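You operate a simulated robot arm through the tools that you are given. There is no shell and no other tool. Be economical: measure what you need, move in short steps, check, and stop when the job is done.

Carry out the task below with a simulated two-armed robot. There is one attempt and no reset: what you move stays moved.

Task
Move the yellow plug to socket 2, then run the bench pump at 1.
Fine: dial to 0 and switch off first; switch on again before you set the dial; leave the black plug and the other controls.

The check looks at the end state, three seconds after you hand in, the way a careful person would. Anything else that was tipped, shoved, dropped, spilled or broken makes it a failure.

Robot
Two 7-joint arms with fingered hands on one trunk that stands fixed in place. Base frame: the origin is at the foot of the trunk, x ahead of it, y to its left, z up. Lengths are in mm, angles in degrees, forces in N, time in s.
The left shoulder is at [70, 172, 1427], the right one opposite. With the tool pointing down near the work surface each hand reaches from about 100 to 960 mm from the base axis, measured 20 degrees to its own side. Payload 5 kg a hand.
Tool frame (each hand has its own): the origin (TCP) lies between the finger pads and is the grasp point; the fingertips stand 43 mm ahead of it; z points along the fingers, y is the line along which they close. Largest opening 144 mm; the body of the gripper starts 50 mm behind the TCP. The gripper is a hand of 5 fingers: y runs from the thumb to the fingers, the wrist lies at [-21, -124, -221] in the tool frame, and closing takes about 1.5 s.
Orientation is that of the tool frame in the base frame, as a unit quaternion [x, y, z, w]. With the fingers straight down and the wrist toward the robot, the tool's x, y and z point along [0, 1, 0], [1, 0, 0] and [0, 0, -1] of the base frame.

Tools
- The arms move only by the tool send_rows. It takes "left_series", "right_series" or both (then of equal length, played together; a hand with none holds still); each is one flat list of numbers, 6 for each row, row after row: the turn, a rotation vector about the base's x, y, z in degrees, then the shift along the base's x, y, z in mm. In form: [ax, ay, az, x, y, z, ax, ay, az, x, y, z, ...]. A call has 1 to 20 rows; each row shifts and turns the commanded pose from where the row before left it. "left_grip" and "right_grip" are, for a hand that has rows, the opening, from 0 (shut) to 1 (fully open), set as the call begins (left out, the last holds). A row lasts 0.2 s, in which the tool goes at most 50 mm and 8.6 degrees; a call with a longer step from one row to the next is refused whole, and so is a gripper value outside its range. Where a pose cannot be reached the arm comes as near as it can. A force on the tool above 50 N (or 10 N above the force at the start of the call, whichever is more), or a blocked arm, ends the call early, and 0.2 s more pass. Each finger travels about 45 mm/s and halts on what it meets, pressing with about 23 N; the grip force reading is that of the motor and also rises with nothing between the fingers. The clock runs only during rows and for 0.2 s after the last one: add rows that do not move to give the fingers time. It gives the time, the measured TCP pose, the force on the tool (base axes), the opening and the grip force at its end, in the units of the frame above (readings bear some noise), with the torque about the TCP (base axes, N m) and any sound that the robot's microphone picked up.
- Cameras (640 x 400 px; columns grow to the right, rows downward): "scene" is now at [136.5, -7.2, 1653.4]; the picture's right is [-0.07, -1.00, 0.00], its down [-0.65, 0.04, -0.76] and it looks along [0.76, -0.05, -0.65] (base axes); focal length 237 px, centre (320, 200). "left" rides on the left gripper at [-86, -109, -168] in its tool frame; the picture's right is [-0.80, -0.28, 0.53], its down [0.54, -0.73, 0.42] and it looks along [0.27, 0.63, 0.73] (tool axes); focal length 275 px, centre (320, 200). "right" rides on the right gripper at [86, -109, -168] in its tool frame; the picture's right is [-0.80, 0.28, -0.53], its down [-0.54, -0.73, 0.42] and it looks along [-0.27, 0.63, 0.73] (tool axes); focal length 275 px, centre (320, 200). There is no depth. A picture from a camera that has moved, and an enlarged one, comes with that camera's place and axes in the base frame and with its lens.
- grab_frame(camera): a new picture of that camera. It takes no simulated time.
- slide_trunk(by): slides the trunk up (or, below 0, down) by that many mm; the arms and the scene camera ride with it, the base frame stays. It gives what a move gives, with no picture.
- finger_targets(index, middle, ring, little, thumb_bend, thumb_turn, hand): sets how far each is bent, from 0 (flat) to 1 (curled in); at 0.3 the hand is open as for a grip, at 0.7 the pads meet at the TCP. One left out holds its place. A second passes; each finger stops where it meets its share of the squeeze, and holds until it gets a number again. A gripper value or a shape takes the hand back. It gives what a move gives, with no picture; readings hold the bend of each and the force on index, middle, ring, little, thumb and palm. thumb_turn goes from beside the hand (0) to across from the fingers (1), as for a grip.
- preshape(shape, hand): the hand has 5 fingers and takes this shape, open, in about a second: jaw (thumb against the fingers, like two jaws); tri (thumb and two fingers); tip (a fingertip pinch); poke (one finger out to press); point (the index stretched); flat (the hand flat); cup (the hand cupped); fist (a fist). The gripper value then closes the fingers along that shape, each until it touches; the sizes above hold for jaw. It gives what a move gives, with no picture.
- aim_head(pan, tilt): turns the head with the scene camera to pan (to the left, within 86 degrees either way) and tilt (down, from -29 to 69), counted from straight ahead of the robot. It gives what a move gives.
- enlarge(camera, box): a new picture of the part [left, top, right, bottom] of that camera's present view, enlarged. It takes no simulated time.
- job_done(): hands the job in; it is judged then, once.

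Work in short steps. Places have to be worked out from the pictures, the camera data and where the tool is seen: move nearer, look again, correct. Check each grasp and each placing, and mend what went wrong. You have 120 turns and 94 pictures in all, those below and enlarged ones among them. Open the grippers and draw the arms clear of the work before you hand the job in, unless the task says otherwise; then end with one line.

The tools are called after ">>>" as name(argument=value, ...) on one line, values as JSON. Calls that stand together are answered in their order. send_rows: Moves the arms, as the interface text tells. Its arguments: {"type":"object","properties":{"left_series":{"type":"array","items":{"type":"number"}},"left_grip":{"type":"number"},"right_series":{"type":"array","items":{"type":"number"}},"right_grip":{"type":"number"}},"required":[]} The other tools are called the same way: slide_trunk (by) slides the trunk up or down; preshape (shape, hand) gives the hand a shape; finger_targets (index, middle, ring, little, thumb_bend, thumb_turn, hand) moves the fingers one by one; aim_head (pan, tilt) turns the head that bears the scene camera; grab_frame (camera) takes a picture; enlarge (camera, box) takes an enlarged picture of a part of a camera's view; job_done () hands the job in.

At the start:

```text
time: 0.0
left_tcp_pos: [611.8, 328.0, 1419.0]
left_orientation: [0.706, 0.708, -0.001, 0.0]
left_force: [1.0, 0.3, 0.4]
left_ft_torque: [-0.01, 0.01, 0.01]
left_gripper_width: 143.6
left_gripper_force: 0.0
left_shape: jaw
left_bend: [0.3, 0.3, 0.3, 0.3, 0.3, 0.98]
left_finger forces: [0.1, 0.0, 0.0, 0.0, 0.1, 0.0]
right_tcp_pos: [586.0, -262.4, 1476.1]
right_orientation: [0.706, 0.708, 0.0, 0.0]
right_force: [0.4, 0.1, 0.0]
right_ft_torque: [0.02, -0.02, 0.02]
right_gripper_width: 143.9
right_gripper_force: 0.0
right_shape: jaw
right_bend: [0.3, 0.3, 0.3, 0.3, 0.3, 0.98]
right_finger forces: [0.0, 0.0, 0.0, 0.0, 0.1, 0.0]
trunk travel left (down, up): [-525.0, 415.0]
head pan, tilt: [-3.8, 40.3]
```

scene: 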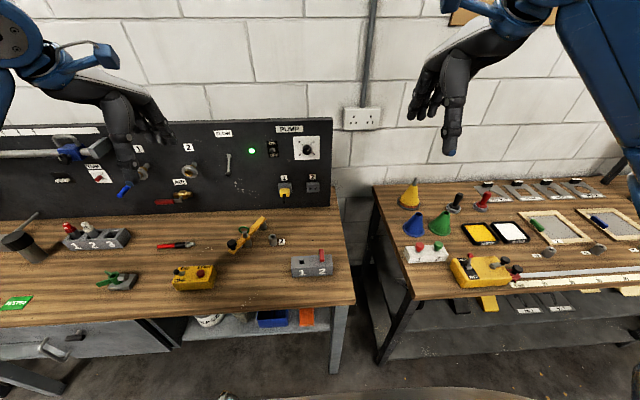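
right: 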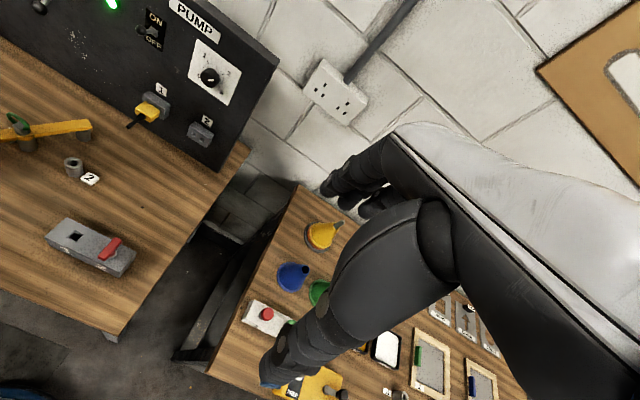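
left: 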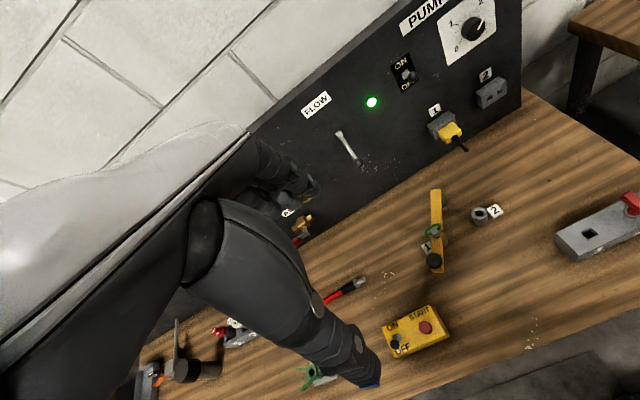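

The panel carries the dial, the switch and two sockets, with the yellow plug in socket 1. I'll enlarge this area from two cameras.

>>> enlarge(camera="scene", box=[220, 110, 350, 210])

>>> enlarge(camera="left", box=[360, 0, 540, 160])

>>> enlarge(camera="right", box=[90, 0, 290, 160])

```text
4.00 times, centred on (285, 160) of scene
camera zoom: at [136.5, -7.2, 1653.4], right [-0.07, -1.0, 0.0], down [-0.65, 0.04, -0.76], along [0.76, -0.05, -0.65], focal length 950 px, centre (460, 360)
```

zoom: 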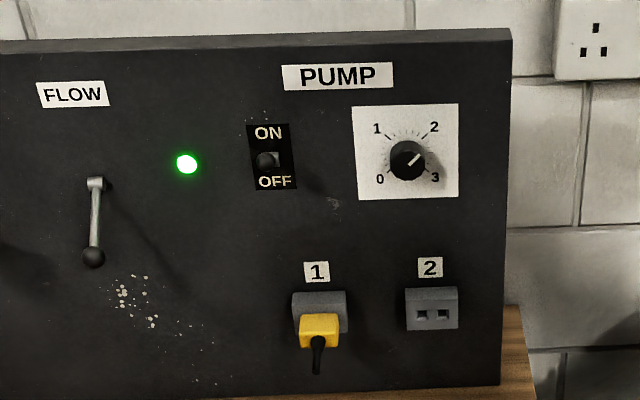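

```text
2.50 times, centred on (450, 80) of left
camera zoom: at [504.3, 240.3, 1586.6], right [-0.28, -0.8, -0.53], down [-0.73, 0.54, -0.42], along [0.63, 0.27, -0.73], focal length 688 px, centre (-5, 500)
```

zoom: 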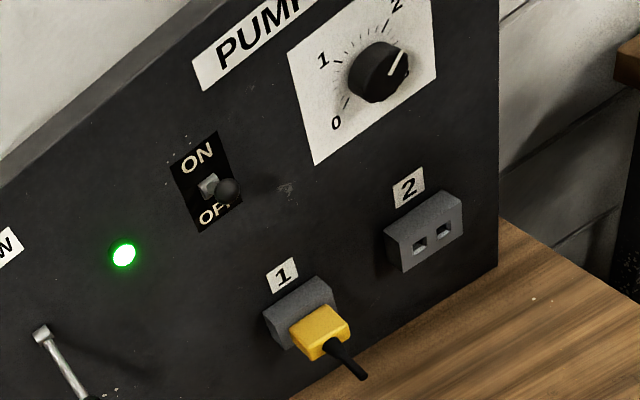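

```text
2.50 times, centred on (190, 80) of right
camera zoom: at [477.8, -176.5, 1642.8], right [0.29, -0.8, 0.53], down [-0.73, -0.54, -0.42], along [0.63, -0.27, -0.73], focal length 688 px, centre (645, 500)
```

zoom: 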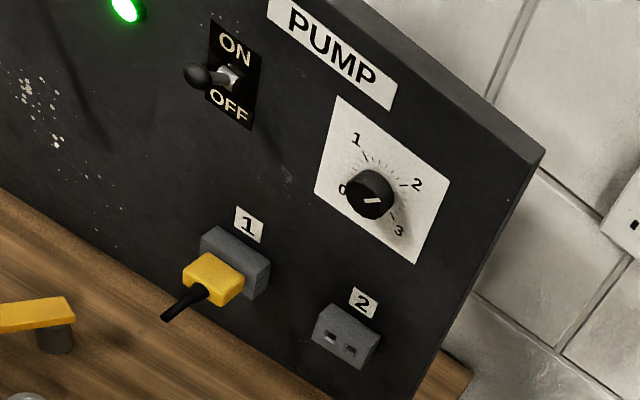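

The toggle ball is at about (928, 118, 1229), above its base, so it's up and on. The dial is at about (961, -10, 1206) pointing near 2, the plug is at about (924, 90, 1031) and the socket 2 holes are at about (950, -30, 1024). I'll turn the right hand to point forward and bring it in front of the dial.

>>> send_rows(right_series=[4.62, -4.62, -4.62, 7.6, 16.8, -18, 4.62, -4.62, -4.62, 7.6, 16.8, -18, 4.62, -4.62, -4.62, 7.6, 16.8, -18, 4.62, -4.62, -4.62, 7.6, 16.8, -18, 4.62, -4.62, -4.62, 7.6, 16.8, -18, 4.62, -4.62, -4.62, 7.6, 16.8, -18, 4.62, -4.62, -4.62, 7.6, 16.8, -18, 4.62, -4.62, -4.62, 7.6, 16.8, -18, 4.62, -4.62, -4.62, 7.6, 16.8, -18, 4.62, -4.62, -4.62, 7.6, 16.8, -18, 4.62, -4.62, -4.62, 7.6, 16.8, -18, 4.62, -4.62, -4.62, 7.6, 16.8, -18, 4.62, -4.62, -4.62, 7.6, 16.8, -18, 4.62, -4.62, -4.62, 7.6, 16.8, -18, 4.62, -4.62, -4.62, 7.6, 16.8, -18, 0, 0, 0, 0, 0, 0])

>>> grab_frame(camera="scene")

>>> grab_frame(camera="right")

```text
time: 3.2
left_tcp_pos: [611.9, 328.8, 1418.4]
left_orientation: [0.707, 0.708, -0.001, -0.001]
left_force: [0.1, 0.5, 0.1]
left_ft_torque: [0.01, -0.01, 0.01]
left_gripper_width: 143.6
left_gripper_force: 0.2
left_shape: jaw
left_bend: [0.3, 0.3, 0.3, 0.3, 0.3, 0.98]
left_finger forces: [0.1, 0.1, 0.0, 0.0, 0.0, 0.1]
right_tcp_pos: [706.5, -63.3, 1176.0]
right_orientation: [0.704, 0.054, 0.705, 0.067]
right_force: [-0.2, 0.6, 0.4]
right_ft_torque: [-0.01, 0.0, -0.05]
right_gripper_width: 143.9
right_gripper_force: 0.0
right_shape: jaw
right_bend: [0.3, 0.3, 0.3, 0.3, 0.3, 0.98]
right_finger forces: [0.0, 0.0, 0.0, 0.1, 0.1, 0.0]
trunk travel left (down, up): [-525.0, 415.0]
head pan, tilt: [-3.8, 40.3]
stopped in row 16 (right hand): the arm was blocked; the commanded pose is now the measured one
```

```text
87 pictures are left
camera scene: at [136.8, -5.9, 1653.3], right [-0.07, -1.0, 0.0], down [-0.65, 0.04, -0.76], along [0.76, -0.05, -0.65], focal length 237 px, centre (320, 200)
```

scene: 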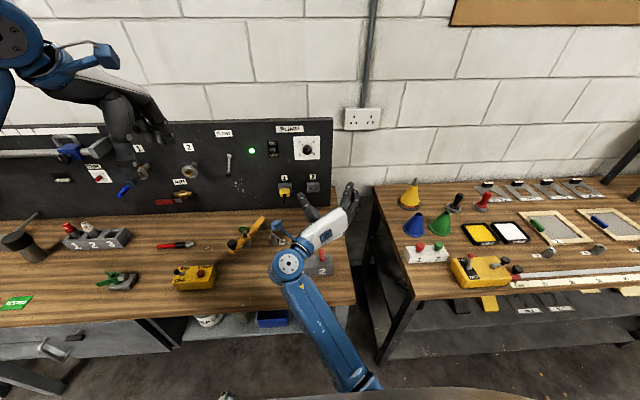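

```text
86 pictures are left
camera right: at [542.1, 61.5, 1241.1], right [-0.54, -0.41, -0.74], down [0.43, 0.61, -0.66], along [0.72, -0.68, -0.15], focal length 275 px, centre (320, 200)
```

right: 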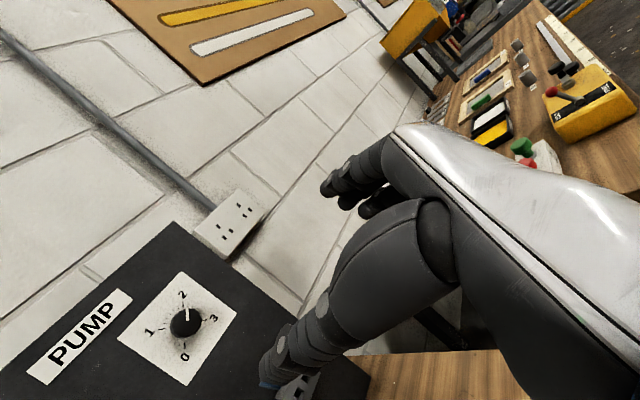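

The dial pointer is right at 2, and the scale is 90° per number, with 0 opposite 2. The arm stopped near a joint limit, but the hand already points forward. I'll shape it as tri, roll a little away from the limit and approach the dial.

>>> preshape(hand="right", shape="tri")

>>> send_rows(right_series=[-2.5, 0, 0, 20, 8.5, 5, -2.5, 0, 0, 20, 8.5, 5, -2.5, 0, 0, 20, 8.5, 5, -2.5, 0, 0, 20, 8.5, 5, -2.5, 0, 0, 20, 8.5, 5, -2.5, 0, 0, 20, 8.5, 5, 0, 0, 0, 0, 0, 0])

>>> grab_frame(camera="scene")

>>> grab_frame(camera="right")

```text
time: 4.2
left_tcp_pos: [611.4, 327.6, 1418.6]
left_orientation: [0.707, 0.708, 0.0, -0.001]
left_force: [-0.4, -0.4, 0.1]
left_ft_torque: [0.0, 0.02, -0.04]
left_gripper_width: 143.9
left_gripper_force: 0.0
left_shape: jaw
left_bend: [0.3, 0.3, 0.3, 0.3, 0.3, 0.98]
left_finger forces: [0.1, 0.0, 0.0, 0.0, 0.1, 0.0]
right_tcp_pos: [707.3, -64.1, 1175.7]
right_orientation: [0.704, 0.055, 0.705, 0.066]
right_force: [-0.1, 0.1, -0.1]
right_ft_torque: [0.02, 0.0, 0.0]
right_gripper_width: 144.0
right_gripper_force: 0.1
right_shape: tri
right_bend: [0.3, 0.3, 0.99, 0.99, 0.3, 0.98]
right_finger forces: [0.0, 0.0, 0.0, 0.0, 0.1, 0.0]
trunk travel left (down, up): [-525.0, 415.0]
head pan, tilt: [-3.8, 40.3]
```

```text
time: 5.8
left_tcp_pos: [611.4, 327.4, 1417.6]
left_orientation: [0.706, 0.708, 0.0, -0.001]
left_force: [-0.6, -0.4, -0.4]
left_ft_torque: [0.0, 0.02, 0.02]
left_gripper_width: 143.8
left_gripper_force: 0.1
left_shape: jaw
left_bend: [0.3, 0.3, 0.3, 0.3, 0.3, 0.98]
left_finger forces: [0.0, 0.0, 0.0, 0.0, 0.1, 0.0]
right_tcp_pos: [830.2, -23.4, 1204.8]
right_orientation: [0.688, 0.149, 0.69, 0.167]
right_force: [0.3, -0.4, 1.0]
right_ft_torque: [0.01, -0.02, 0.02]
right_gripper_width: 144.1
right_gripper_force: 0.1
right_shape: tri
right_bend: [0.3, 0.3, 0.99, 0.99, 0.3, 0.98]
right_finger forces: [0.1, 0.0, 0.0, 0.0, 0.1, 0.0]
trunk travel left (down, up): [-525.0, 415.0]
head pan, tilt: [-3.8, 40.3]
```

```text
85 pictures are left
camera scene: at [136.0, -7.3, 1653.4], right [-0.07, -1.0, 0.0], down [-0.65, 0.04, -0.76], along [0.76, -0.05, -0.65], focal length 237 px, centre (320, 200)
```

scene: 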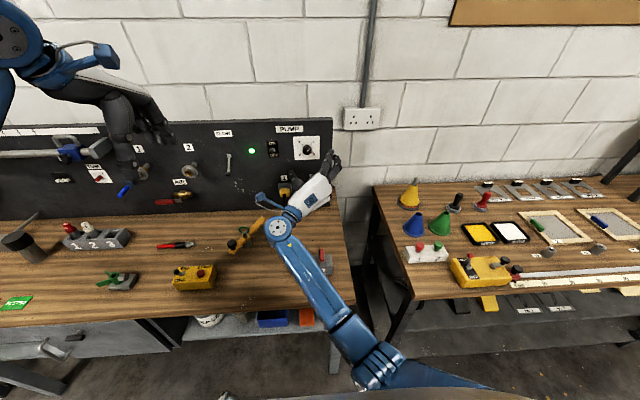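

```text
84 pictures are left
camera right: at [665.8, 116.1, 1232.3], right [-0.54, -0.59, -0.6], down [0.44, 0.41, -0.8], along [0.71, -0.7, 0.04], focal length 275 px, centre (320, 200)
```

right: 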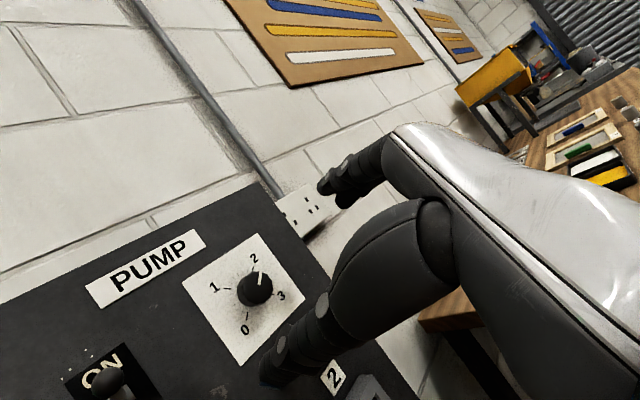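

The new view confirms the knob face is at about (954, -10, 1208). I'll go forward with open fingers around the knob.

>>> send_rows(right_series=[0, 0, 0, 17, 2.7, 0.6, 0, 0, 0, 17, 2.7, 0.6, 0, 0, 0, 17, 2.7, 0.6, 0, 0, 0, 17, 2.7, 0.6, 0, 0, 0, 17, 2.7, 0.6, 0, 0, 0, 0, 0, 0])

>>> grab_frame(camera="right")

>>> enlarge(camera="scene", box=[250, 110, 360, 200])

>>> grab_frame(camera="left")

```text
time: 7.2
left_tcp_pos: [611.2, 328.4, 1418.9]
left_orientation: [0.706, 0.708, 0.0, -0.001]
left_force: [-0.9, 0.5, 0.1]
left_ft_torque: [0.04, -0.01, -0.03]
left_gripper_width: 143.6
left_gripper_force: 0.2
left_shape: jaw
left_bend: [0.3, 0.3, 0.3, 0.3, 0.3, 0.98]
left_finger forces: [0.0, 0.1, 0.0, 0.1, 0.0, 0.0]
right_tcp_pos: [911.6, 0.8, 1209.1]
right_orientation: [0.69, 0.146, 0.692, 0.156]
right_force: [-0.7, 0.5, 0.7]
right_ft_torque: [0.01, -0.04, -0.03]
right_gripper_width: 143.9
right_gripper_force: 0.0
right_shape: tri
right_bend: [0.3, 0.3, 0.99, 0.99, 0.3, 0.98]
right_finger forces: [0.0, 0.0, 0.0, 0.0, 0.1, 0.0]
trunk travel left (down, up): [-525.0, 415.0]
head pan, tilt: [-3.8, 40.3]
```

```text
83 pictures are left
camera right: at [746.5, 138.6, 1240.8], right [-0.54, -0.58, -0.61], down [0.43, 0.43, -0.79], along [0.72, -0.69, 0.02], focal length 275 px, centre (320, 200)
```

right: 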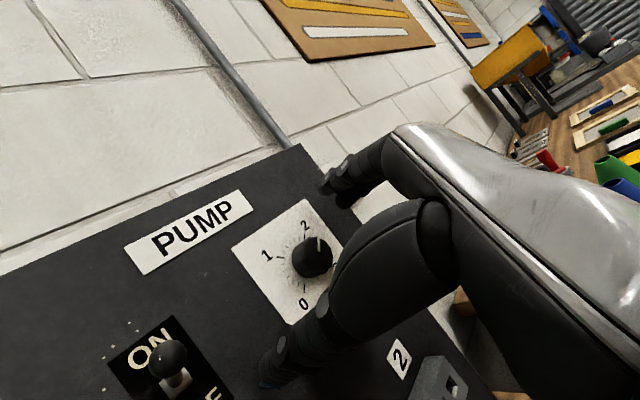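

```text
4.44 times, centred on (305, 155) of scene
camera zoom: at [135.9, -7.0, 1653.4], right [-0.07, -1.0, 0.0], down [-0.65, 0.04, -0.76], along [0.76, -0.05, -0.65], focal length 1055 px, centre (387, 400)
```

zoom: 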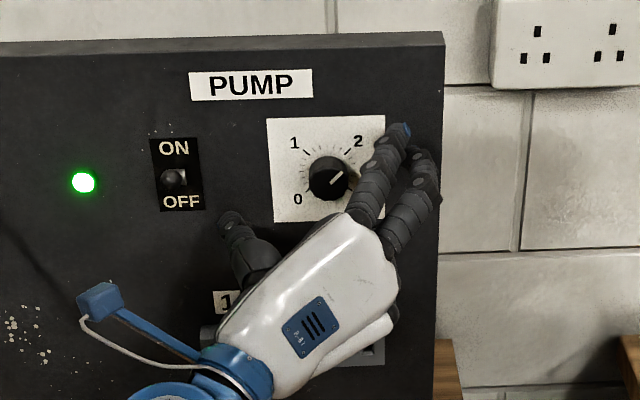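

```text
81 pictures are left
camera left: at [503.7, 240.4, 1586.7], right [-0.28, -0.8, -0.53], down [-0.73, 0.54, -0.42], along [0.63, 0.27, -0.73], focal length 275 px, centre (320, 200)
```

left: 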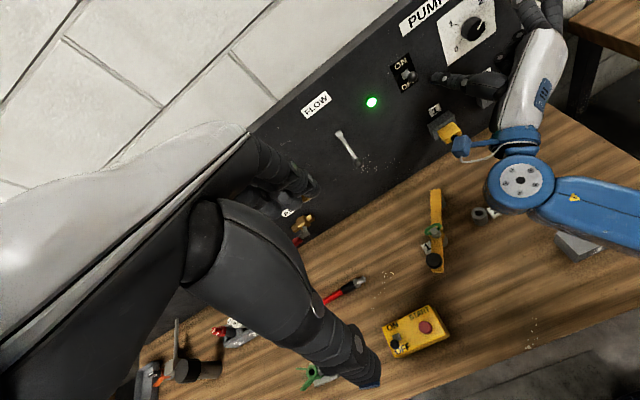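

The TCP drifted left. Its projection shows the knob axis about 14 mm to the right and a few mm lower, so I'll correct that, go in another 8 mm and close gently.

>>> send_rows(right_series=[0, 0, 0, 0, -7, -2, 0, 0, 0, 0, -7, -1, 0, 0, 0, 4, 0, 0, 0, 0, 0, 4, 0, 0, 0, 0, 0, 0, 0, 0])

>>> enlarge(camera="scene", box=[250, 110, 360, 200])

```text
time: 8.3
left_tcp_pos: [612.4, 327.6, 1418.8]
left_orientation: [0.707, 0.707, -0.001, 0.0]
left_force: [-0.2, -0.4, 0.8]
left_ft_torque: [-0.04, -0.01, 0.02]
left_gripper_width: 143.7
left_gripper_force: 0.1
left_shape: jaw
left_bend: [0.3, 0.3, 0.3, 0.3, 0.3, 0.98]
left_finger forces: [0.0, 0.1, 0.1, 0.1, 0.0, 0.0]
right_tcp_pos: [919.3, -13.1, 1206.8]
right_orientation: [0.69, 0.145, 0.692, 0.157]
right_force: [-0.1, 0.3, 0.5]
right_ft_torque: [0.02, -0.01, 0.0]
right_gripper_width: 144.1
right_gripper_force: 0.2
right_shape: tri
right_bend: [0.3, 0.3, 0.99, 0.99, 0.3, 0.98]
right_finger forces: [0.1, 0.0, 0.0, 0.0, 0.0, 0.0]
trunk travel left (down, up): [-525.0, 415.0]
head pan, tilt: [-3.8, 40.3]
```

```text
4.44 times, centred on (305, 155) of scene
camera zoom: at [136.2, -7.2, 1653.4], right [-0.07, -1.0, 0.0], down [-0.65, 0.04, -0.76], along [0.76, -0.05, -0.65], focal length 1055 px, centre (387, 400)
```

zoom: 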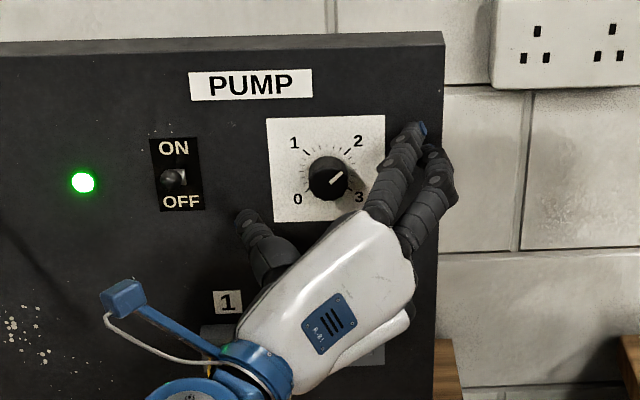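

The hand is aligned. Now I'll close the fingers on the knob.

>>> send_rows(right_series=[0, 0, 0, 0, 0, 0, 0, 0, 0, 0, 0, 0, 0, 0, 0, 0, 0, 0, 0, 0, 0, 0, 0, 0, 0, 0, 0, 0, 0, 0, 0, 0, 0, 0, 0, 0, 0, 0, 0, 0, 0, 0, 0, 0, 0, 0, 0, 0], right_grip=0.1)

>>> enlarge(camera="scene", box=[250, 110, 360, 200])

>>> enlarge(camera="right", box=[210, 150, 410, 310])

```text
time: 10.2
left_tcp_pos: [612.4, 328.4, 1418.8]
left_orientation: [0.707, 0.707, -0.001, 0.0]
left_force: [0.4, -0.9, 0.3]
left_ft_torque: [0.04, -0.02, 0.01]
left_gripper_width: 143.8
left_gripper_force: 0.0
left_shape: jaw
left_bend: [0.3, 0.3, 0.3, 0.3, 0.3, 0.98]
left_finger forces: [0.0, 0.0, 0.0, 0.0, 0.0, 0.0]
right_tcp_pos: [921.1, -12.0, 1206.1]
right_orientation: [0.69, 0.147, 0.691, 0.157]
right_force: [-0.7, 2.6, -0.5]
right_ft_torque: [0.0, 0.05, 0.07]
right_gripper_width: 22.0
right_gripper_force: 23.0
right_shape: tri
right_bend: [0.73, 0.65, 1.0, 1.0, 0.74, 1.0]
right_finger forces: [10.4, 7.6, 0.1, 0.1, 21.5, 0.0]
trunk travel left (down, up): [-525.0, 415.0]
head pan, tilt: [-3.8, 40.3]
```

```text
4.44 times, centred on (305, 155) of scene
camera zoom: at [136.8, -6.5, 1653.3], right [-0.07, -1.0, 0.0], down [-0.65, 0.04, -0.76], along [0.76, -0.05, -0.65], focal length 1055 px, centre (387, 400)
```

zoom: 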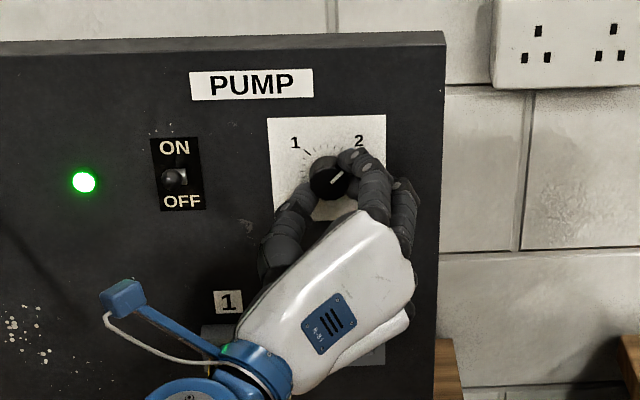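

```text
2.50 times, centred on (310, 230) of right
camera zoom: at [755.0, 125.4, 1237.0], right [-0.54, -0.58, -0.61], down [0.43, 0.43, -0.79], along [0.72, -0.69, 0.02], focal length 688 px, centre (345, 125)
```

zoom: 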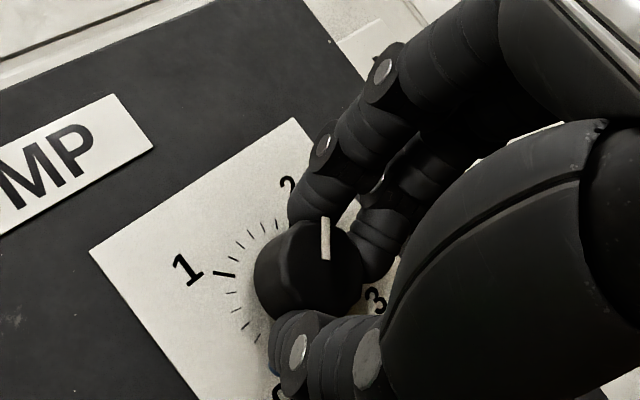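

All three fingers hold the knob. I'll turn it counter-clockwise by 60° and check.

>>> send_rows(right_series=[-6, 0, 0, 0, 0, 0, -6, 0, 0, 0, 0, 0, -6, 0, 0, 0, 0, 0, -6, 0, 0, 0, 0, 0, -6, 0, 0, 0, 0, 0, -6, 0, 0, 0, 0, 0, -6, 0, 0, 0, 0, 0, -6, 0, 0, 0, 0, 0, -6, 0, 0, 0, 0, 0, -6, 0, 0, 0, 0, 0])

>>> enlarge(camera="scene", box=[250, 110, 360, 200])

```text
time: 12.3
left_tcp_pos: [611.6, 324.3, 1420.2]
left_orientation: [0.707, 0.708, -0.001, -0.001]
left_force: [0.3, 0.1, 0.9]
left_ft_torque: [0.02, 0.0, -0.04]
left_gripper_width: 143.9
left_gripper_force: 0.0
left_shape: jaw
left_bend: [0.3, 0.3, 0.3, 0.3, 0.3, 0.98]
left_finger forces: [0.0, 0.0, 0.0, 0.0, 0.0, 0.0]
right_tcp_pos: [918.4, -14.2, 1207.6]
right_orientation: [0.519, 0.471, 0.526, 0.482]
right_force: [4.2, -6.3, 8.7]
right_ft_torque: [0.06, -0.39, -0.21]
right_gripper_width: 21.4
right_gripper_force: 23.0
right_shape: tri
right_bend: [0.73, 0.64, 1.0, 1.0, 0.74, 1.0]
right_finger forces: [14.1, 13.2, 0.1, 0.0, 17.9, 0.1]
trunk travel left (down, up): [-525.0, 415.0]
head pan, tilt: [-3.8, 40.3]
```

```text
4.44 times, centred on (305, 155) of scene
camera zoom: at [136.2, -8.5, 1653.4], right [-0.07, -1.0, 0.0], down [-0.65, 0.04, -0.76], along [0.76, -0.05, -0.65], focal length 1055 px, centre (387, 400)
```

zoom: 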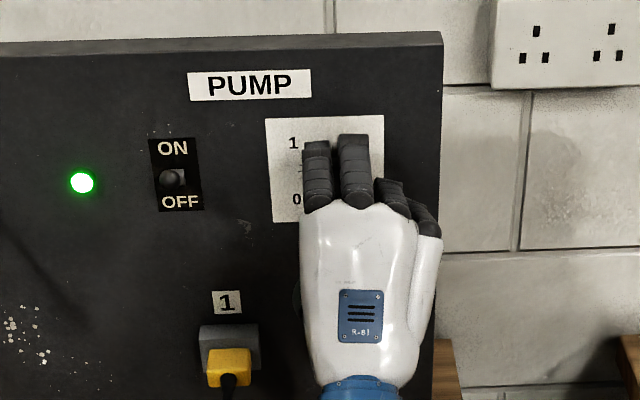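

It turned smoothly and the forces are low. I'll continue another 36°.

>>> send_rows(right_series=[-6, 0, 0, 0, 0, 0, -6, 0, 0, 0, 0, 0, -6, 0, 0, 0, 0, 0, -6, 0, 0, 0, 0, 0, -6, 0, 0, 0, 0, 0, -6, 0, 0, 0, 0, 0])

>>> enlarge(camera="scene", box=[250, 110, 360, 200])

>>> grab_frame(camera="right")

```text
time: 13.8
left_tcp_pos: [611.7, 326.6, 1421.0]
left_orientation: [0.706, 0.708, 0.0, -0.001]
left_force: [-0.4, -0.2, -0.4]
left_ft_torque: [0.0, -0.02, 0.0]
left_gripper_width: 143.8
left_gripper_force: 0.0
left_shape: jaw
left_bend: [0.3, 0.3, 0.3, 0.3, 0.3, 0.98]
left_finger forces: [0.0, 0.0, 0.0, 0.0, 0.0, 0.0]
right_tcp_pos: [919.7, -13.7, 1208.3]
right_orientation: [0.345, 0.61, 0.355, 0.619]
right_force: [9.6, -7.2, 19.8]
right_ft_torque: [0.14, -0.77, -0.09]
right_gripper_width: 21.1
right_gripper_force: 22.9
right_shape: tri
right_bend: [0.73, 0.63, 1.0, 1.0, 0.74, 1.0]
right_finger forces: [12.8, 19.3, 0.1, 0.0, 16.1, 0.0]
trunk travel left (down, up): [-525.0, 415.0]
head pan, tilt: [-3.8, 40.3]
```

```text
4.44 times, centred on (305, 155) of scene
camera zoom: at [135.6, -8.7, 1653.5], right [-0.07, -1.0, 0.0], down [-0.65, 0.04, -0.76], along [0.76, -0.05, -0.65], focal length 1055 px, centre (387, 400)
```

zoom: 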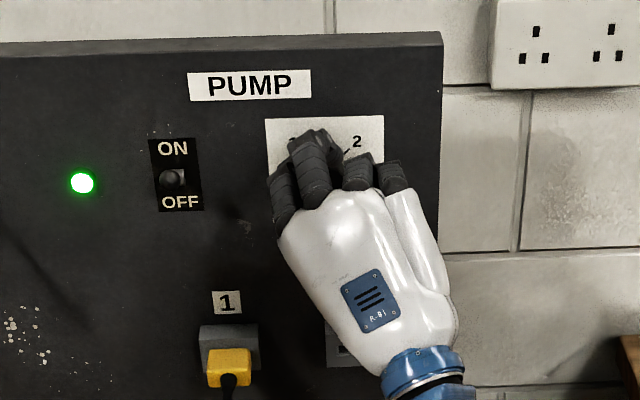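

```text
75 pictures are left
camera right: at [754.5, 3.8, 1067.7], right [-0.54, -0.54, 0.64], down [0.44, -0.83, -0.34], along [0.72, 0.1, 0.69], focal length 275 px, centre (320, 200)
```

right: 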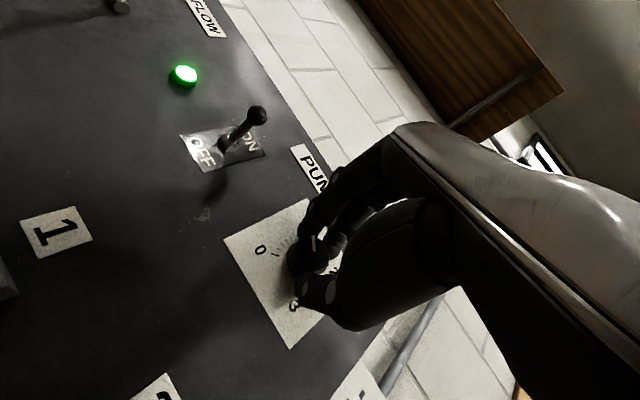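

The knob has gone about 95°. I'll keep turning and shift 2 mm up to relieve the side load.

>>> send_rows(right_series=[-6, 0, 0, 0, -1, 1, -6, 0, 0, 0, 0, 1, -6, 0, 0, 0, 0, 0, -6, 0, 0, 0, 0, 0, -6, 0, 0, 0, 0, 0, -6, 0, 0, 0, 0, 0, -6, 0, 0, 0, 0, 0, -6, 0, 0, 0, 0, 0])

>>> grab_frame(camera="right")

>>> enlarge(camera="scene", box=[250, 110, 360, 200])

```text
time: 15.6
left_tcp_pos: [610.8, 329.2, 1419.3]
left_orientation: [0.707, 0.707, 0.001, 0.0]
left_force: [0.0, -0.5, 0.8]
left_ft_torque: [0.04, -0.03, 0.03]
left_gripper_width: 143.6
left_gripper_force: 0.0
left_shape: jaw
left_bend: [0.3, 0.3, 0.3, 0.3, 0.3, 0.98]
left_finger forces: [0.0, 0.1, 0.0, 0.1, 0.0, 0.0]
right_tcp_pos: [919.1, -12.8, 1211.5]
right_orientation: [0.062, 0.701, 0.075, 0.706]
right_force: [10.0, 3.2, 20.5]
right_ft_torque: [0.07, -0.7, 0.2]
right_gripper_width: 20.5
right_gripper_force: 23.8
right_shape: tri
right_bend: [0.73, 0.63, 1.0, 1.0, 0.74, 1.0]
right_finger forces: [10.4, 19.6, 0.0, 0.0, 20.1, 0.0]
trunk travel left (down, up): [-525.0, 415.0]
head pan, tilt: [-3.8, 40.3]
```

```text
74 pictures are left
camera right: at [754.3, -105.1, 1103.5], right [-0.54, 0.12, 0.83], down [0.43, -0.81, 0.4], along [0.72, 0.58, 0.39], focal length 275 px, centre (320, 200)
```

right: 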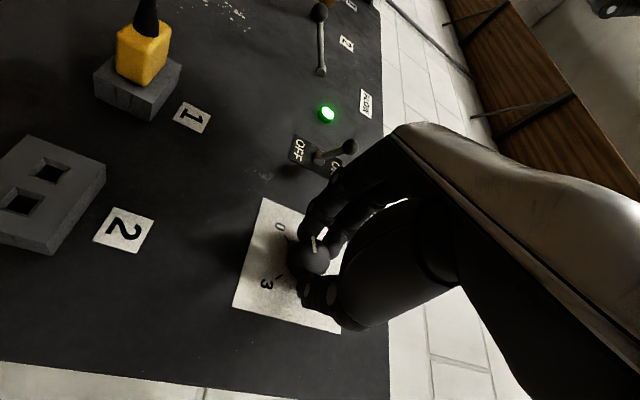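

```text
4.44 times, centred on (305, 155) of scene
camera zoom: at [134.7, -6.2, 1653.5], right [-0.07, -1.0, 0.0], down [-0.64, 0.04, -0.76], along [0.76, -0.05, -0.65], focal length 1055 px, centre (387, 400)
```

zoom: 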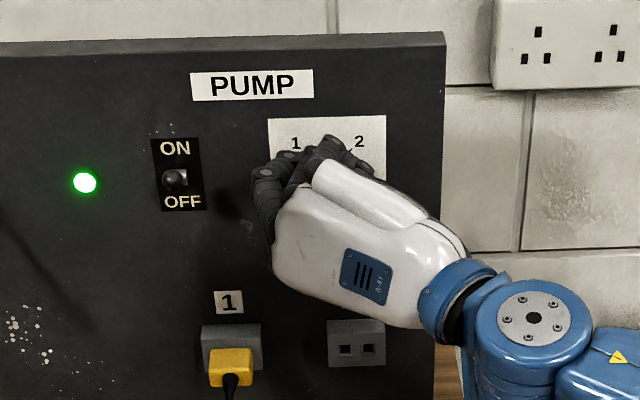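

The hand has turned about 145° in total, so I'll turn the remaining 36°.

>>> send_rows(right_series=[-6, 0, 0, 0, 0, 1, -6, 0, 0, 0, 0, 0, -6, 0, 0, 0, 0, 0, -6, 0, 0, 0, 0, 0, -6, 0, 0, 0, 0, 0, -5, 0, 0, 0, 0, 0, 0, 0, 0, 0, 0, 0])

>>> enlarge(camera="right", box=[220, 170, 380, 330])

```text
time: 17.1
left_tcp_pos: [610.5, 329.1, 1418.9]
left_orientation: [0.706, 0.708, -0.001, 0.001]
left_force: [-0.2, -0.7, -0.3]
left_ft_torque: [0.02, -0.03, -0.01]
left_gripper_width: 143.6
left_gripper_force: 0.0
left_shape: jaw
left_bend: [0.3, 0.3, 0.3, 0.3, 0.3, 0.98]
left_finger forces: [0.0, 0.0, 0.0, 0.0, 0.0, 0.0]
right_tcp_pos: [919.2, -10.5, 1213.1]
right_orientation: [-0.152, 0.691, -0.139, 0.693]
right_force: [9.0, 13.2, 25.3]
right_ft_torque: [0.33, -0.77, 0.46]
right_gripper_width: 20.4
right_gripper_force: 23.5
right_shape: tri
right_bend: [0.73, 0.64, 1.0, 1.0, 0.74, 1.0]
right_finger forces: [10.3, 22.9, 0.1, 0.0, 21.4, 0.0]
trunk travel left (down, up): [-525.0, 415.0]
head pan, tilt: [-3.8, 40.3]
```

```text
2.50 times, centred on (300, 250) of right
camera zoom: at [754.1, -147.9, 1177.4], right [-0.54, 0.57, 0.61], down [0.43, -0.44, 0.79], along [0.72, 0.69, -0.01], focal length 688 px, centre (370, 75)
```

zoom: 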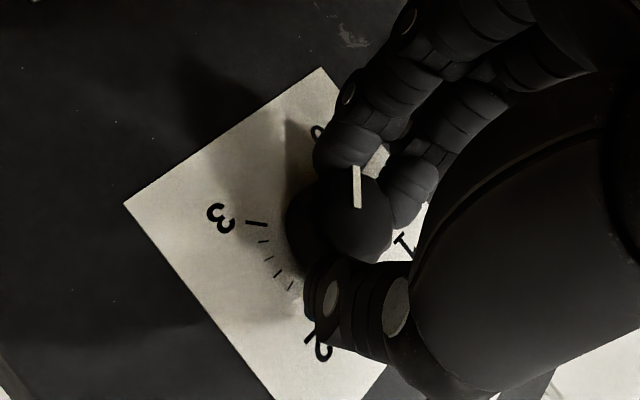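

Relative to the 0 label, the pointer now looks just as it did relative to 2 at the start. I'll open, back off and check.

>>> send_rows(right_series=[0, 0, 0, 0, 0, 0, 0, 0, 0, 0, 0, 0, 0, 0, 0, 0, 0, 0, 0, 0, 0, 0, 0, 0, 0, 0, 0, 0, 0, 0, 0, 0, 0, 0, 0, 0, 0, 0, 0, 0, 0, 0, 0, 0, 0, -20, 0, 0, 0, 0, 0, -30, 0, 0, 0, 0, 0, -30, 0, 0, 0, 0, 0, -30, 0, 0], right_grip=1)

>>> enlarge(camera="scene", box=[250, 110, 360, 200])

>>> enlarge(camera="right", box=[180, 150, 380, 350])

```text
time: 19.6
left_tcp_pos: [611.5, 327.4, 1419.3]
left_orientation: [0.707, 0.708, 0.0, 0.0]
left_force: [0.7, 0.1, 0.6]
left_ft_torque: [0.02, -0.06, -0.01]
left_gripper_width: 143.8
left_gripper_force: 0.1
left_shape: jaw
left_bend: [0.3, 0.3, 0.3, 0.3, 0.3, 0.98]
left_finger forces: [0.1, 0.1, 0.1, 0.0, 0.0, 0.1]
right_tcp_pos: [809.7, -15.3, 1211.2]
right_orientation: [-0.151, 0.692, -0.139, 0.692]
right_force: [-0.3, 0.8, 0.6]
right_ft_torque: [0.03, -0.01, -0.04]
right_gripper_width: 143.4
right_gripper_force: 0.1
right_shape: tri
right_bend: [0.3, 0.3, 0.99, 0.99, 0.3, 0.98]
right_finger forces: [0.0, 0.1, 0.0, 0.1, 0.0, 0.0]
trunk travel left (down, up): [-525.0, 415.0]
head pan, tilt: [-3.8, 40.3]
```

```text
4.44 times, centred on (305, 155) of scene
camera zoom: at [135.5, -7.7, 1653.5], right [-0.07, -1.0, 0.0], down [-0.65, 0.04, -0.76], along [0.76, -0.05, -0.65], focal length 1055 px, centre (387, 400)
```

zoom: 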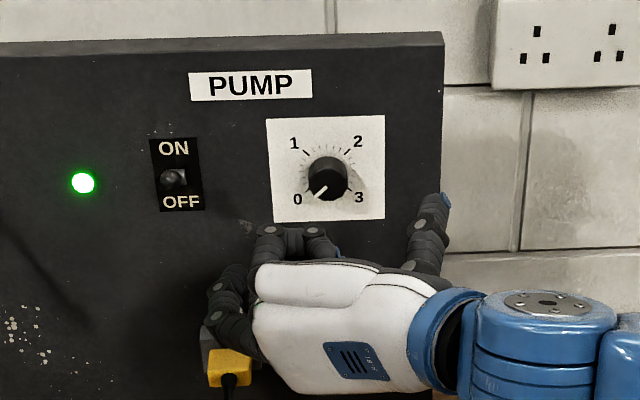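

```text
2.00 times, centred on (280, 250) of right
camera zoom: at [644.2, -150.7, 1175.3], right [-0.54, 0.57, 0.62], down [0.43, -0.44, 0.79], along [0.72, 0.69, -0.01], focal length 551 px, centre (400, 100)
```

zoom: 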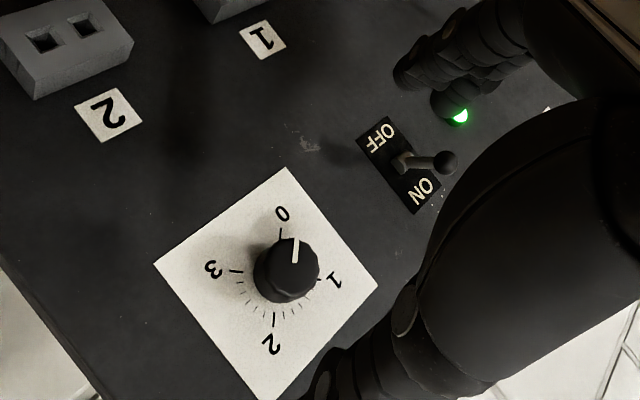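

The dial reads 0. Next I'll close the right fingers into a beak and bring it in front of and above the toggle, to push the toggle down to OFF.

>>> send_rows(right_series=[0, 0, 0, 6, 27, 14, 0, 0, 0, 6, 27, 14, 0, 0, 0, 6, 27, 14, 0, 0, 0, 6, 27, 14, 0, 0, 0, 6, 27, 14, 0, 0, 0, 0, 0, 0, 0, 0, 0, 0, 0, 0, 0, 0, 0, 0, 0, 0, 0, 0, 0, 0, 0, 0], right_grip=0)

>>> enlarge(camera="scene", box=[230, 110, 340, 200])

>>> grab_frame(camera="right")

>>> grab_frame(camera="left")

```text
time: 21.6
left_tcp_pos: [611.3, 326.7, 1418.5]
left_orientation: [0.707, 0.708, 0.0, -0.001]
left_force: [-0.6, -0.6, -0.3]
left_ft_torque: [0.03, 0.01, -0.01]
left_gripper_width: 143.6
left_gripper_force: 0.0
left_shape: jaw
left_bend: [0.3, 0.3, 0.3, 0.3, 0.3, 0.98]
left_finger forces: [0.0, 0.0, 0.0, 0.0, 0.0, 0.1]
right_tcp_pos: [839.3, 120.9, 1280.7]
right_orientation: [-0.151, 0.693, -0.14, 0.691]
right_force: [-0.4, 0.3, 0.7]
right_ft_torque: [0.02, 0.0, 0.0]
right_gripper_width: 0.0
right_gripper_force: 17.3
right_shape: tri
right_bend: [0.7, 0.7, 1.0, 1.0, 0.58, 1.0]
right_finger forces: [0.0, 0.1, 0.0, 0.0, 0.1, 0.0]
trunk travel left (down, up): [-525.0, 415.0]
head pan, tilt: [-3.8, 40.3]
```

```text
4.44 times, centred on (285, 155) of scene
camera zoom: at [136.4, -7.4, 1653.4], right [-0.07, -1.0, 0.0], down [-0.65, 0.04, -0.76], along [0.76, -0.05, -0.65], focal length 1055 px, centre (476, 400)
```

zoom: 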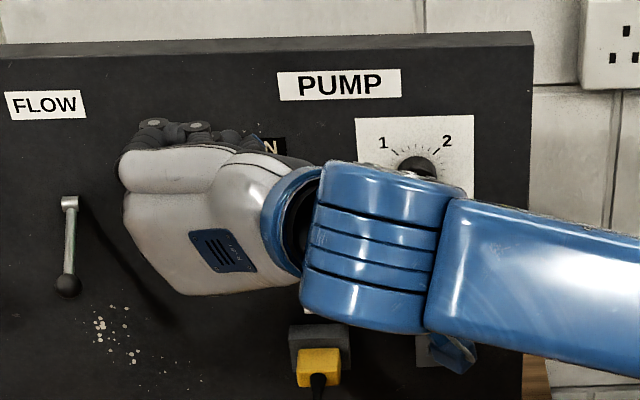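

```text
68 pictures are left
camera right: at [674.5, -16.0, 1244.8], right [-0.54, 0.57, 0.62], down [0.44, -0.44, 0.79], along [0.72, 0.69, -0.01], focal length 275 px, centre (320, 200)
```

right: 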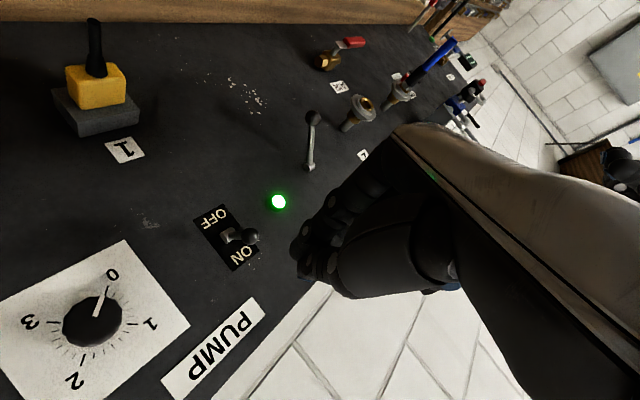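

```text
67 pictures are left
camera left: at [504.3, 240.1, 1586.6], right [-0.28, -0.8, -0.53], down [-0.73, 0.54, -0.42], along [0.63, 0.27, -0.73], focal length 275 px, centre (320, 200)
```

left: 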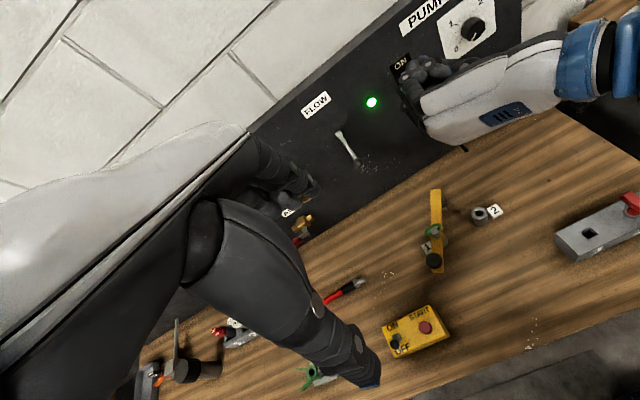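

The toggle ball is confirmed at (928, 118, 1228), and the beak tip is above it. I'll advance 58 mm over the lever, then press down in small steps.

>>> send_rows(right_series=[0, 0, 0, 20, -1, 0, 0, 0, 0, 20, -1, 0, 0, 0, 0, 18, -1, 0, 0, 0, 0, 0, 0, 0])

>>> enlarge(camera="right", box=[180, 150, 380, 350])

>>> enlarge(camera="left", box=[360, 20, 520, 140])

```text
time: 22.6
left_tcp_pos: [611.9, 327.0, 1419.3]
left_orientation: [0.706, 0.708, -0.001, 0.0]
left_force: [-0.5, 0.2, -0.1]
left_ft_torque: [-0.01, 0.03, 0.0]
left_gripper_width: 143.8
left_gripper_force: 0.0
left_shape: jaw
left_bend: [0.3, 0.3, 0.3, 0.3, 0.3, 0.98]
left_finger forces: [0.1, 0.1, 0.0, 0.0, 0.0, 0.0]
right_tcp_pos: [898.2, 117.9, 1279.5]
right_orientation: [-0.152, 0.693, -0.139, 0.691]
right_force: [-0.2, 0.3, -0.2]
right_ft_torque: [0.0, 0.05, -0.01]
right_gripper_width: 0.2
right_gripper_force: 23.7
right_shape: tri
right_bend: [0.7, 0.7, 1.0, 1.0, 0.59, 1.0]
right_finger forces: [0.0, 0.0, 0.0, 0.1, 0.0, 0.0]
trunk travel left (down, up): [-525.0, 415.0]
head pan, tilt: [-3.8, 40.3]
```

```text
2.00 times, centred on (280, 250) of right
camera zoom: at [733.4, -18.4, 1244.3], right [-0.54, 0.57, 0.62], down [0.44, -0.44, 0.79], along [0.72, 0.69, -0.01], focal length 551 px, centre (400, 100)
```

zoom: 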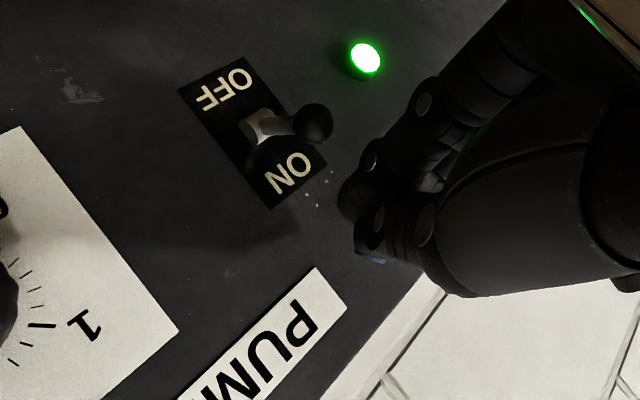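

```text
3.33 times, centred on (440, 80) of left
camera zoom: at [504.2, 240.4, 1586.6], right [-0.28, -0.8, -0.53], down [-0.73, 0.54, -0.42], along [0.63, 0.27, -0.73], focal length 918 px, centre (-80, 600)
```

zoom: 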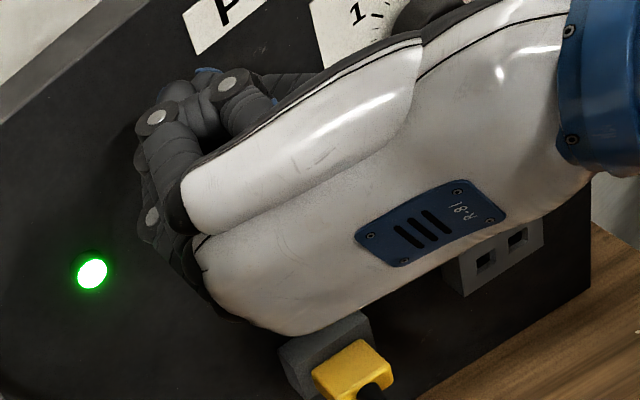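

The beak is over the lever, so I'll press down.

>>> send_rows(right_series=[0, 0, 0, 0, 0, -6, 0, 0, 0, 0, 0, -6, 0, 0, 0, 0, 0, -6, 0, 0, 0, 0, 0, -6, 0, 0, 0, 0, 0, -6, 0, 0, 0, 0, 0, -6, 0, 0, 0, 0, 0, -6, 0, 0, 0, 0, 0, -6])

>>> grab_frame(camera="right")

```text
time: 24.4
left_tcp_pos: [612.0, 326.7, 1419.2]
left_orientation: [0.706, 0.708, 0.0, -0.001]
left_force: [-0.3, 0.6, 0.4]
left_ft_torque: [0.01, -0.01, -0.03]
left_gripper_width: 143.8
left_gripper_force: 0.1
left_shape: jaw
left_bend: [0.3, 0.3, 0.3, 0.3, 0.3, 0.98]
left_finger forces: [0.1, 0.0, 0.0, 0.0, 0.0, 0.0]
right_tcp_pos: [897.8, 118.3, 1232.0]
right_orientation: [-0.152, 0.693, -0.14, 0.691]
right_force: [-0.5, -0.9, 0.6]
right_ft_torque: [-0.04, 0.01, 0.01]
right_gripper_width: 0.2
right_gripper_force: 22.8
right_shape: tri
right_bend: [0.7, 0.7, 1.0, 1.0, 0.59, 1.0]
right_finger forces: [0.1, 0.0, 0.0, 0.1, 0.1, 0.0]
trunk travel left (down, up): [-525.0, 415.0]
head pan, tilt: [-3.8, 40.3]
heard: click
```

```text
64 pictures are left
camera right: at [732.8, -18.2, 1196.6], right [-0.54, 0.57, 0.62], down [0.43, -0.44, 0.79], along [0.72, 0.69, -0.01], focal length 275 px, centre (320, 200)
```

right: 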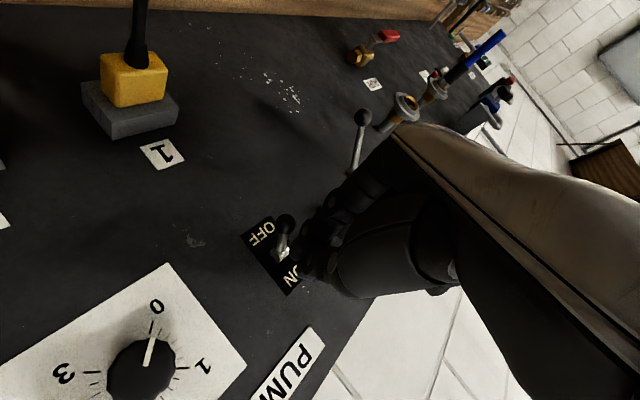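

There was a click and the lever moved toward OFF. I'll back away and verify.

>>> send_rows(right_series=[0, 0, 0, 0, 0, 10, 0, 0, 0, -30, 0, 5, 0, 0, 0, -40, 0, 0, 0, 0, 0, -40, -30, 0, 0, 0, 0, 0, -40, 0, 0, 0, 0, 0, -40, 0])

>>> enlarge(camera="scene", box=[230, 110, 340, 200])

>>> enlarge(camera="left", box=[360, 20, 540, 160])

```text
time: 25.8
left_tcp_pos: [611.4, 325.6, 1418.6]
left_orientation: [0.707, 0.708, -0.001, -0.001]
left_force: [-0.1, 0.1, 0.0]
left_ft_torque: [0.03, -0.05, 0.01]
left_gripper_width: 143.6
left_gripper_force: 0.0
left_shape: jaw
left_bend: [0.3, 0.3, 0.3, 0.3, 0.3, 0.98]
left_finger forces: [0.0, 0.0, 0.1, 0.0, 0.1, 0.1]
right_tcp_pos: [788.4, 6.9, 1248.1]
right_orientation: [-0.153, 0.693, -0.138, 0.691]
right_force: [0.8, -0.8, 0.2]
right_ft_torque: [-0.02, -0.01, 0.03]
right_gripper_width: 0.0
right_gripper_force: 23.1
right_shape: tri
right_bend: [0.7, 0.7, 1.0, 1.0, 0.59, 1.0]
right_finger forces: [0.1, 0.1, 0.1, 0.1, 0.1, 0.0]
trunk travel left (down, up): [-525.0, 415.0]
head pan, tilt: [-3.8, 40.3]
```

```text
4.44 times, centred on (285, 155) of scene
camera zoom: at [136.2, -8.9, 1653.4], right [-0.07, -1.0, 0.0], down [-0.65, 0.04, -0.76], along [0.76, -0.05, -0.65], focal length 1055 px, centre (476, 400)
```

zoom: 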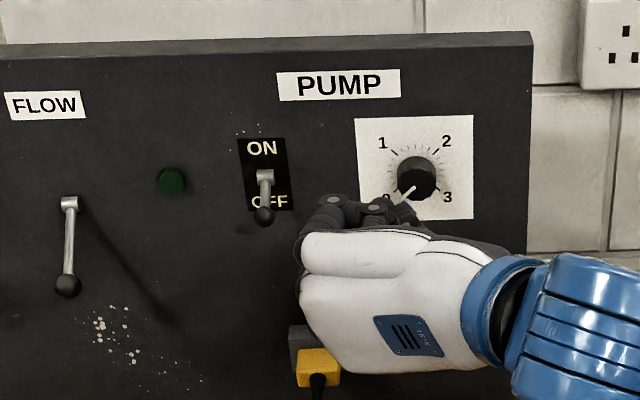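

```text
2.86 times, centred on (450, 90) of left
camera zoom: at [503.9, 239.0, 1586.9], right [-0.28, -0.8, -0.53], down [-0.73, 0.54, -0.42], along [0.63, 0.27, -0.73], focal length 786 px, centre (-51, 514)
```

zoom: 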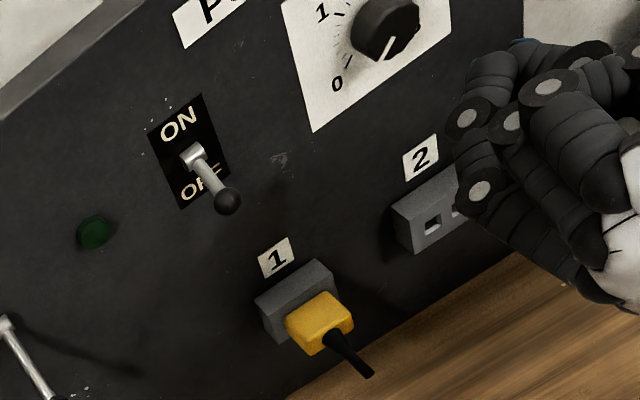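

The switch is off and the lamp is dark. Now I'll level the roll, open the hand and bring it to a standoff in front of the yellow plug.

>>> send_rows(right_series=[3.95, 0, 0, 0, 14, -33, 3.95, 0, 0, 0, 14, -33, 3.95, 0, 0, 0, 14, -33, 3.95, 0, 0, 0, 14, -33, 3.95, 0, 0, 0, 14, -33, 3.95, 0, 0, 0, 14, -33, 0, 0, 0, 0, 0, 0], right_grip=1)

>>> grab_frame(camera="right")

>>> enlarge(camera="left", box=[400, 80, 520, 180])

>>> enlarge(camera="scene", box=[240, 150, 340, 220])

```text
time: 27.0
left_tcp_pos: [608.0, 328.3, 1420.2]
left_orientation: [0.706, 0.708, 0.0, 0.0]
left_force: [-0.9, 0.4, 0.2]
left_ft_torque: [-0.01, 0.02, 0.02]
left_gripper_width: 143.8
left_gripper_force: 0.1
left_shape: jaw
left_bend: [0.3, 0.3, 0.3, 0.3, 0.3, 0.98]
left_finger forces: [0.0, 0.0, 0.0, 0.0, 0.1, 0.1]
right_tcp_pos: [786.4, 78.4, 1089.1]
right_orientation: [-0.026, 0.701, -0.015, 0.712]
right_force: [-5.4, -1.9, 8.7]
right_ft_torque: [-1.09, 1.73, -0.21]
right_gripper_width: 143.8
right_gripper_force: 0.1
right_shape: tri
right_bend: [0.3, 0.3, 0.99, 0.99, 0.3, 0.98]
right_finger forces: [0.0, 0.1, 0.0, 0.0, 0.1, 0.0]
trunk travel left (down, up): [-525.0, 415.0]
head pan, tilt: [-3.8, 40.3]
stopped in row 6 (right hand): the force on the tool passed its limit at 89 N (the readings are from after the stop); the commanded pose is now the measured one
```

```text
61 pictures are left
camera right: at [622.0, -36.5, 1006.2], right [-0.55, 0.32, 0.77], down [0.43, -0.69, 0.59], along [0.72, 0.65, 0.24], focal length 275 px, centre (320, 200)
```

right: 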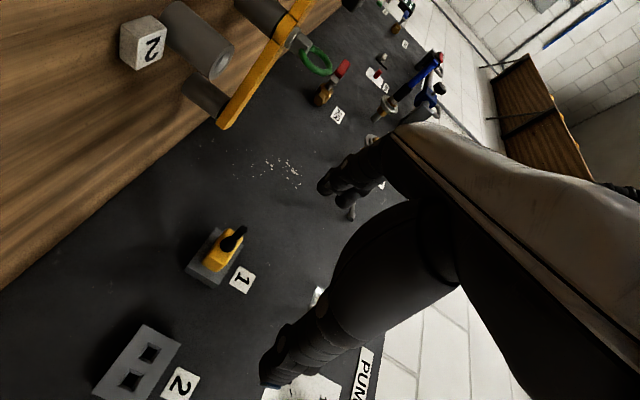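

```text
4.00 times, centred on (460, 130) of left
camera zoom: at [500.8, 240.6, 1587.5], right [-0.28, -0.8, -0.53], down [-0.73, 0.54, -0.42], along [0.63, 0.27, -0.73], focal length 1101 px, centre (-240, 480)
```

zoom: 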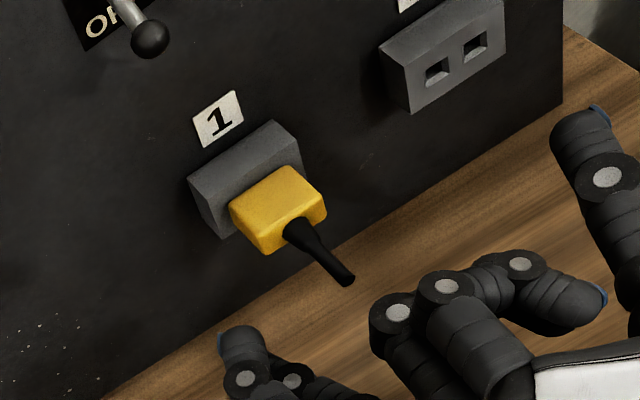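

```text
5.71 times, centred on (290, 185) of scene
camera zoom: at [132.6, -7.1, 1653.7], right [-0.07, -1.0, 0.0], down [-0.64, 0.04, -0.76], along [0.76, -0.05, -0.65], focal length 1357 px, centre (491, 286)
```

zoom: 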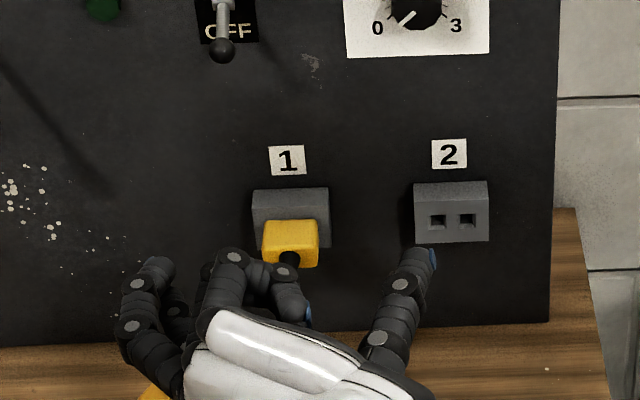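

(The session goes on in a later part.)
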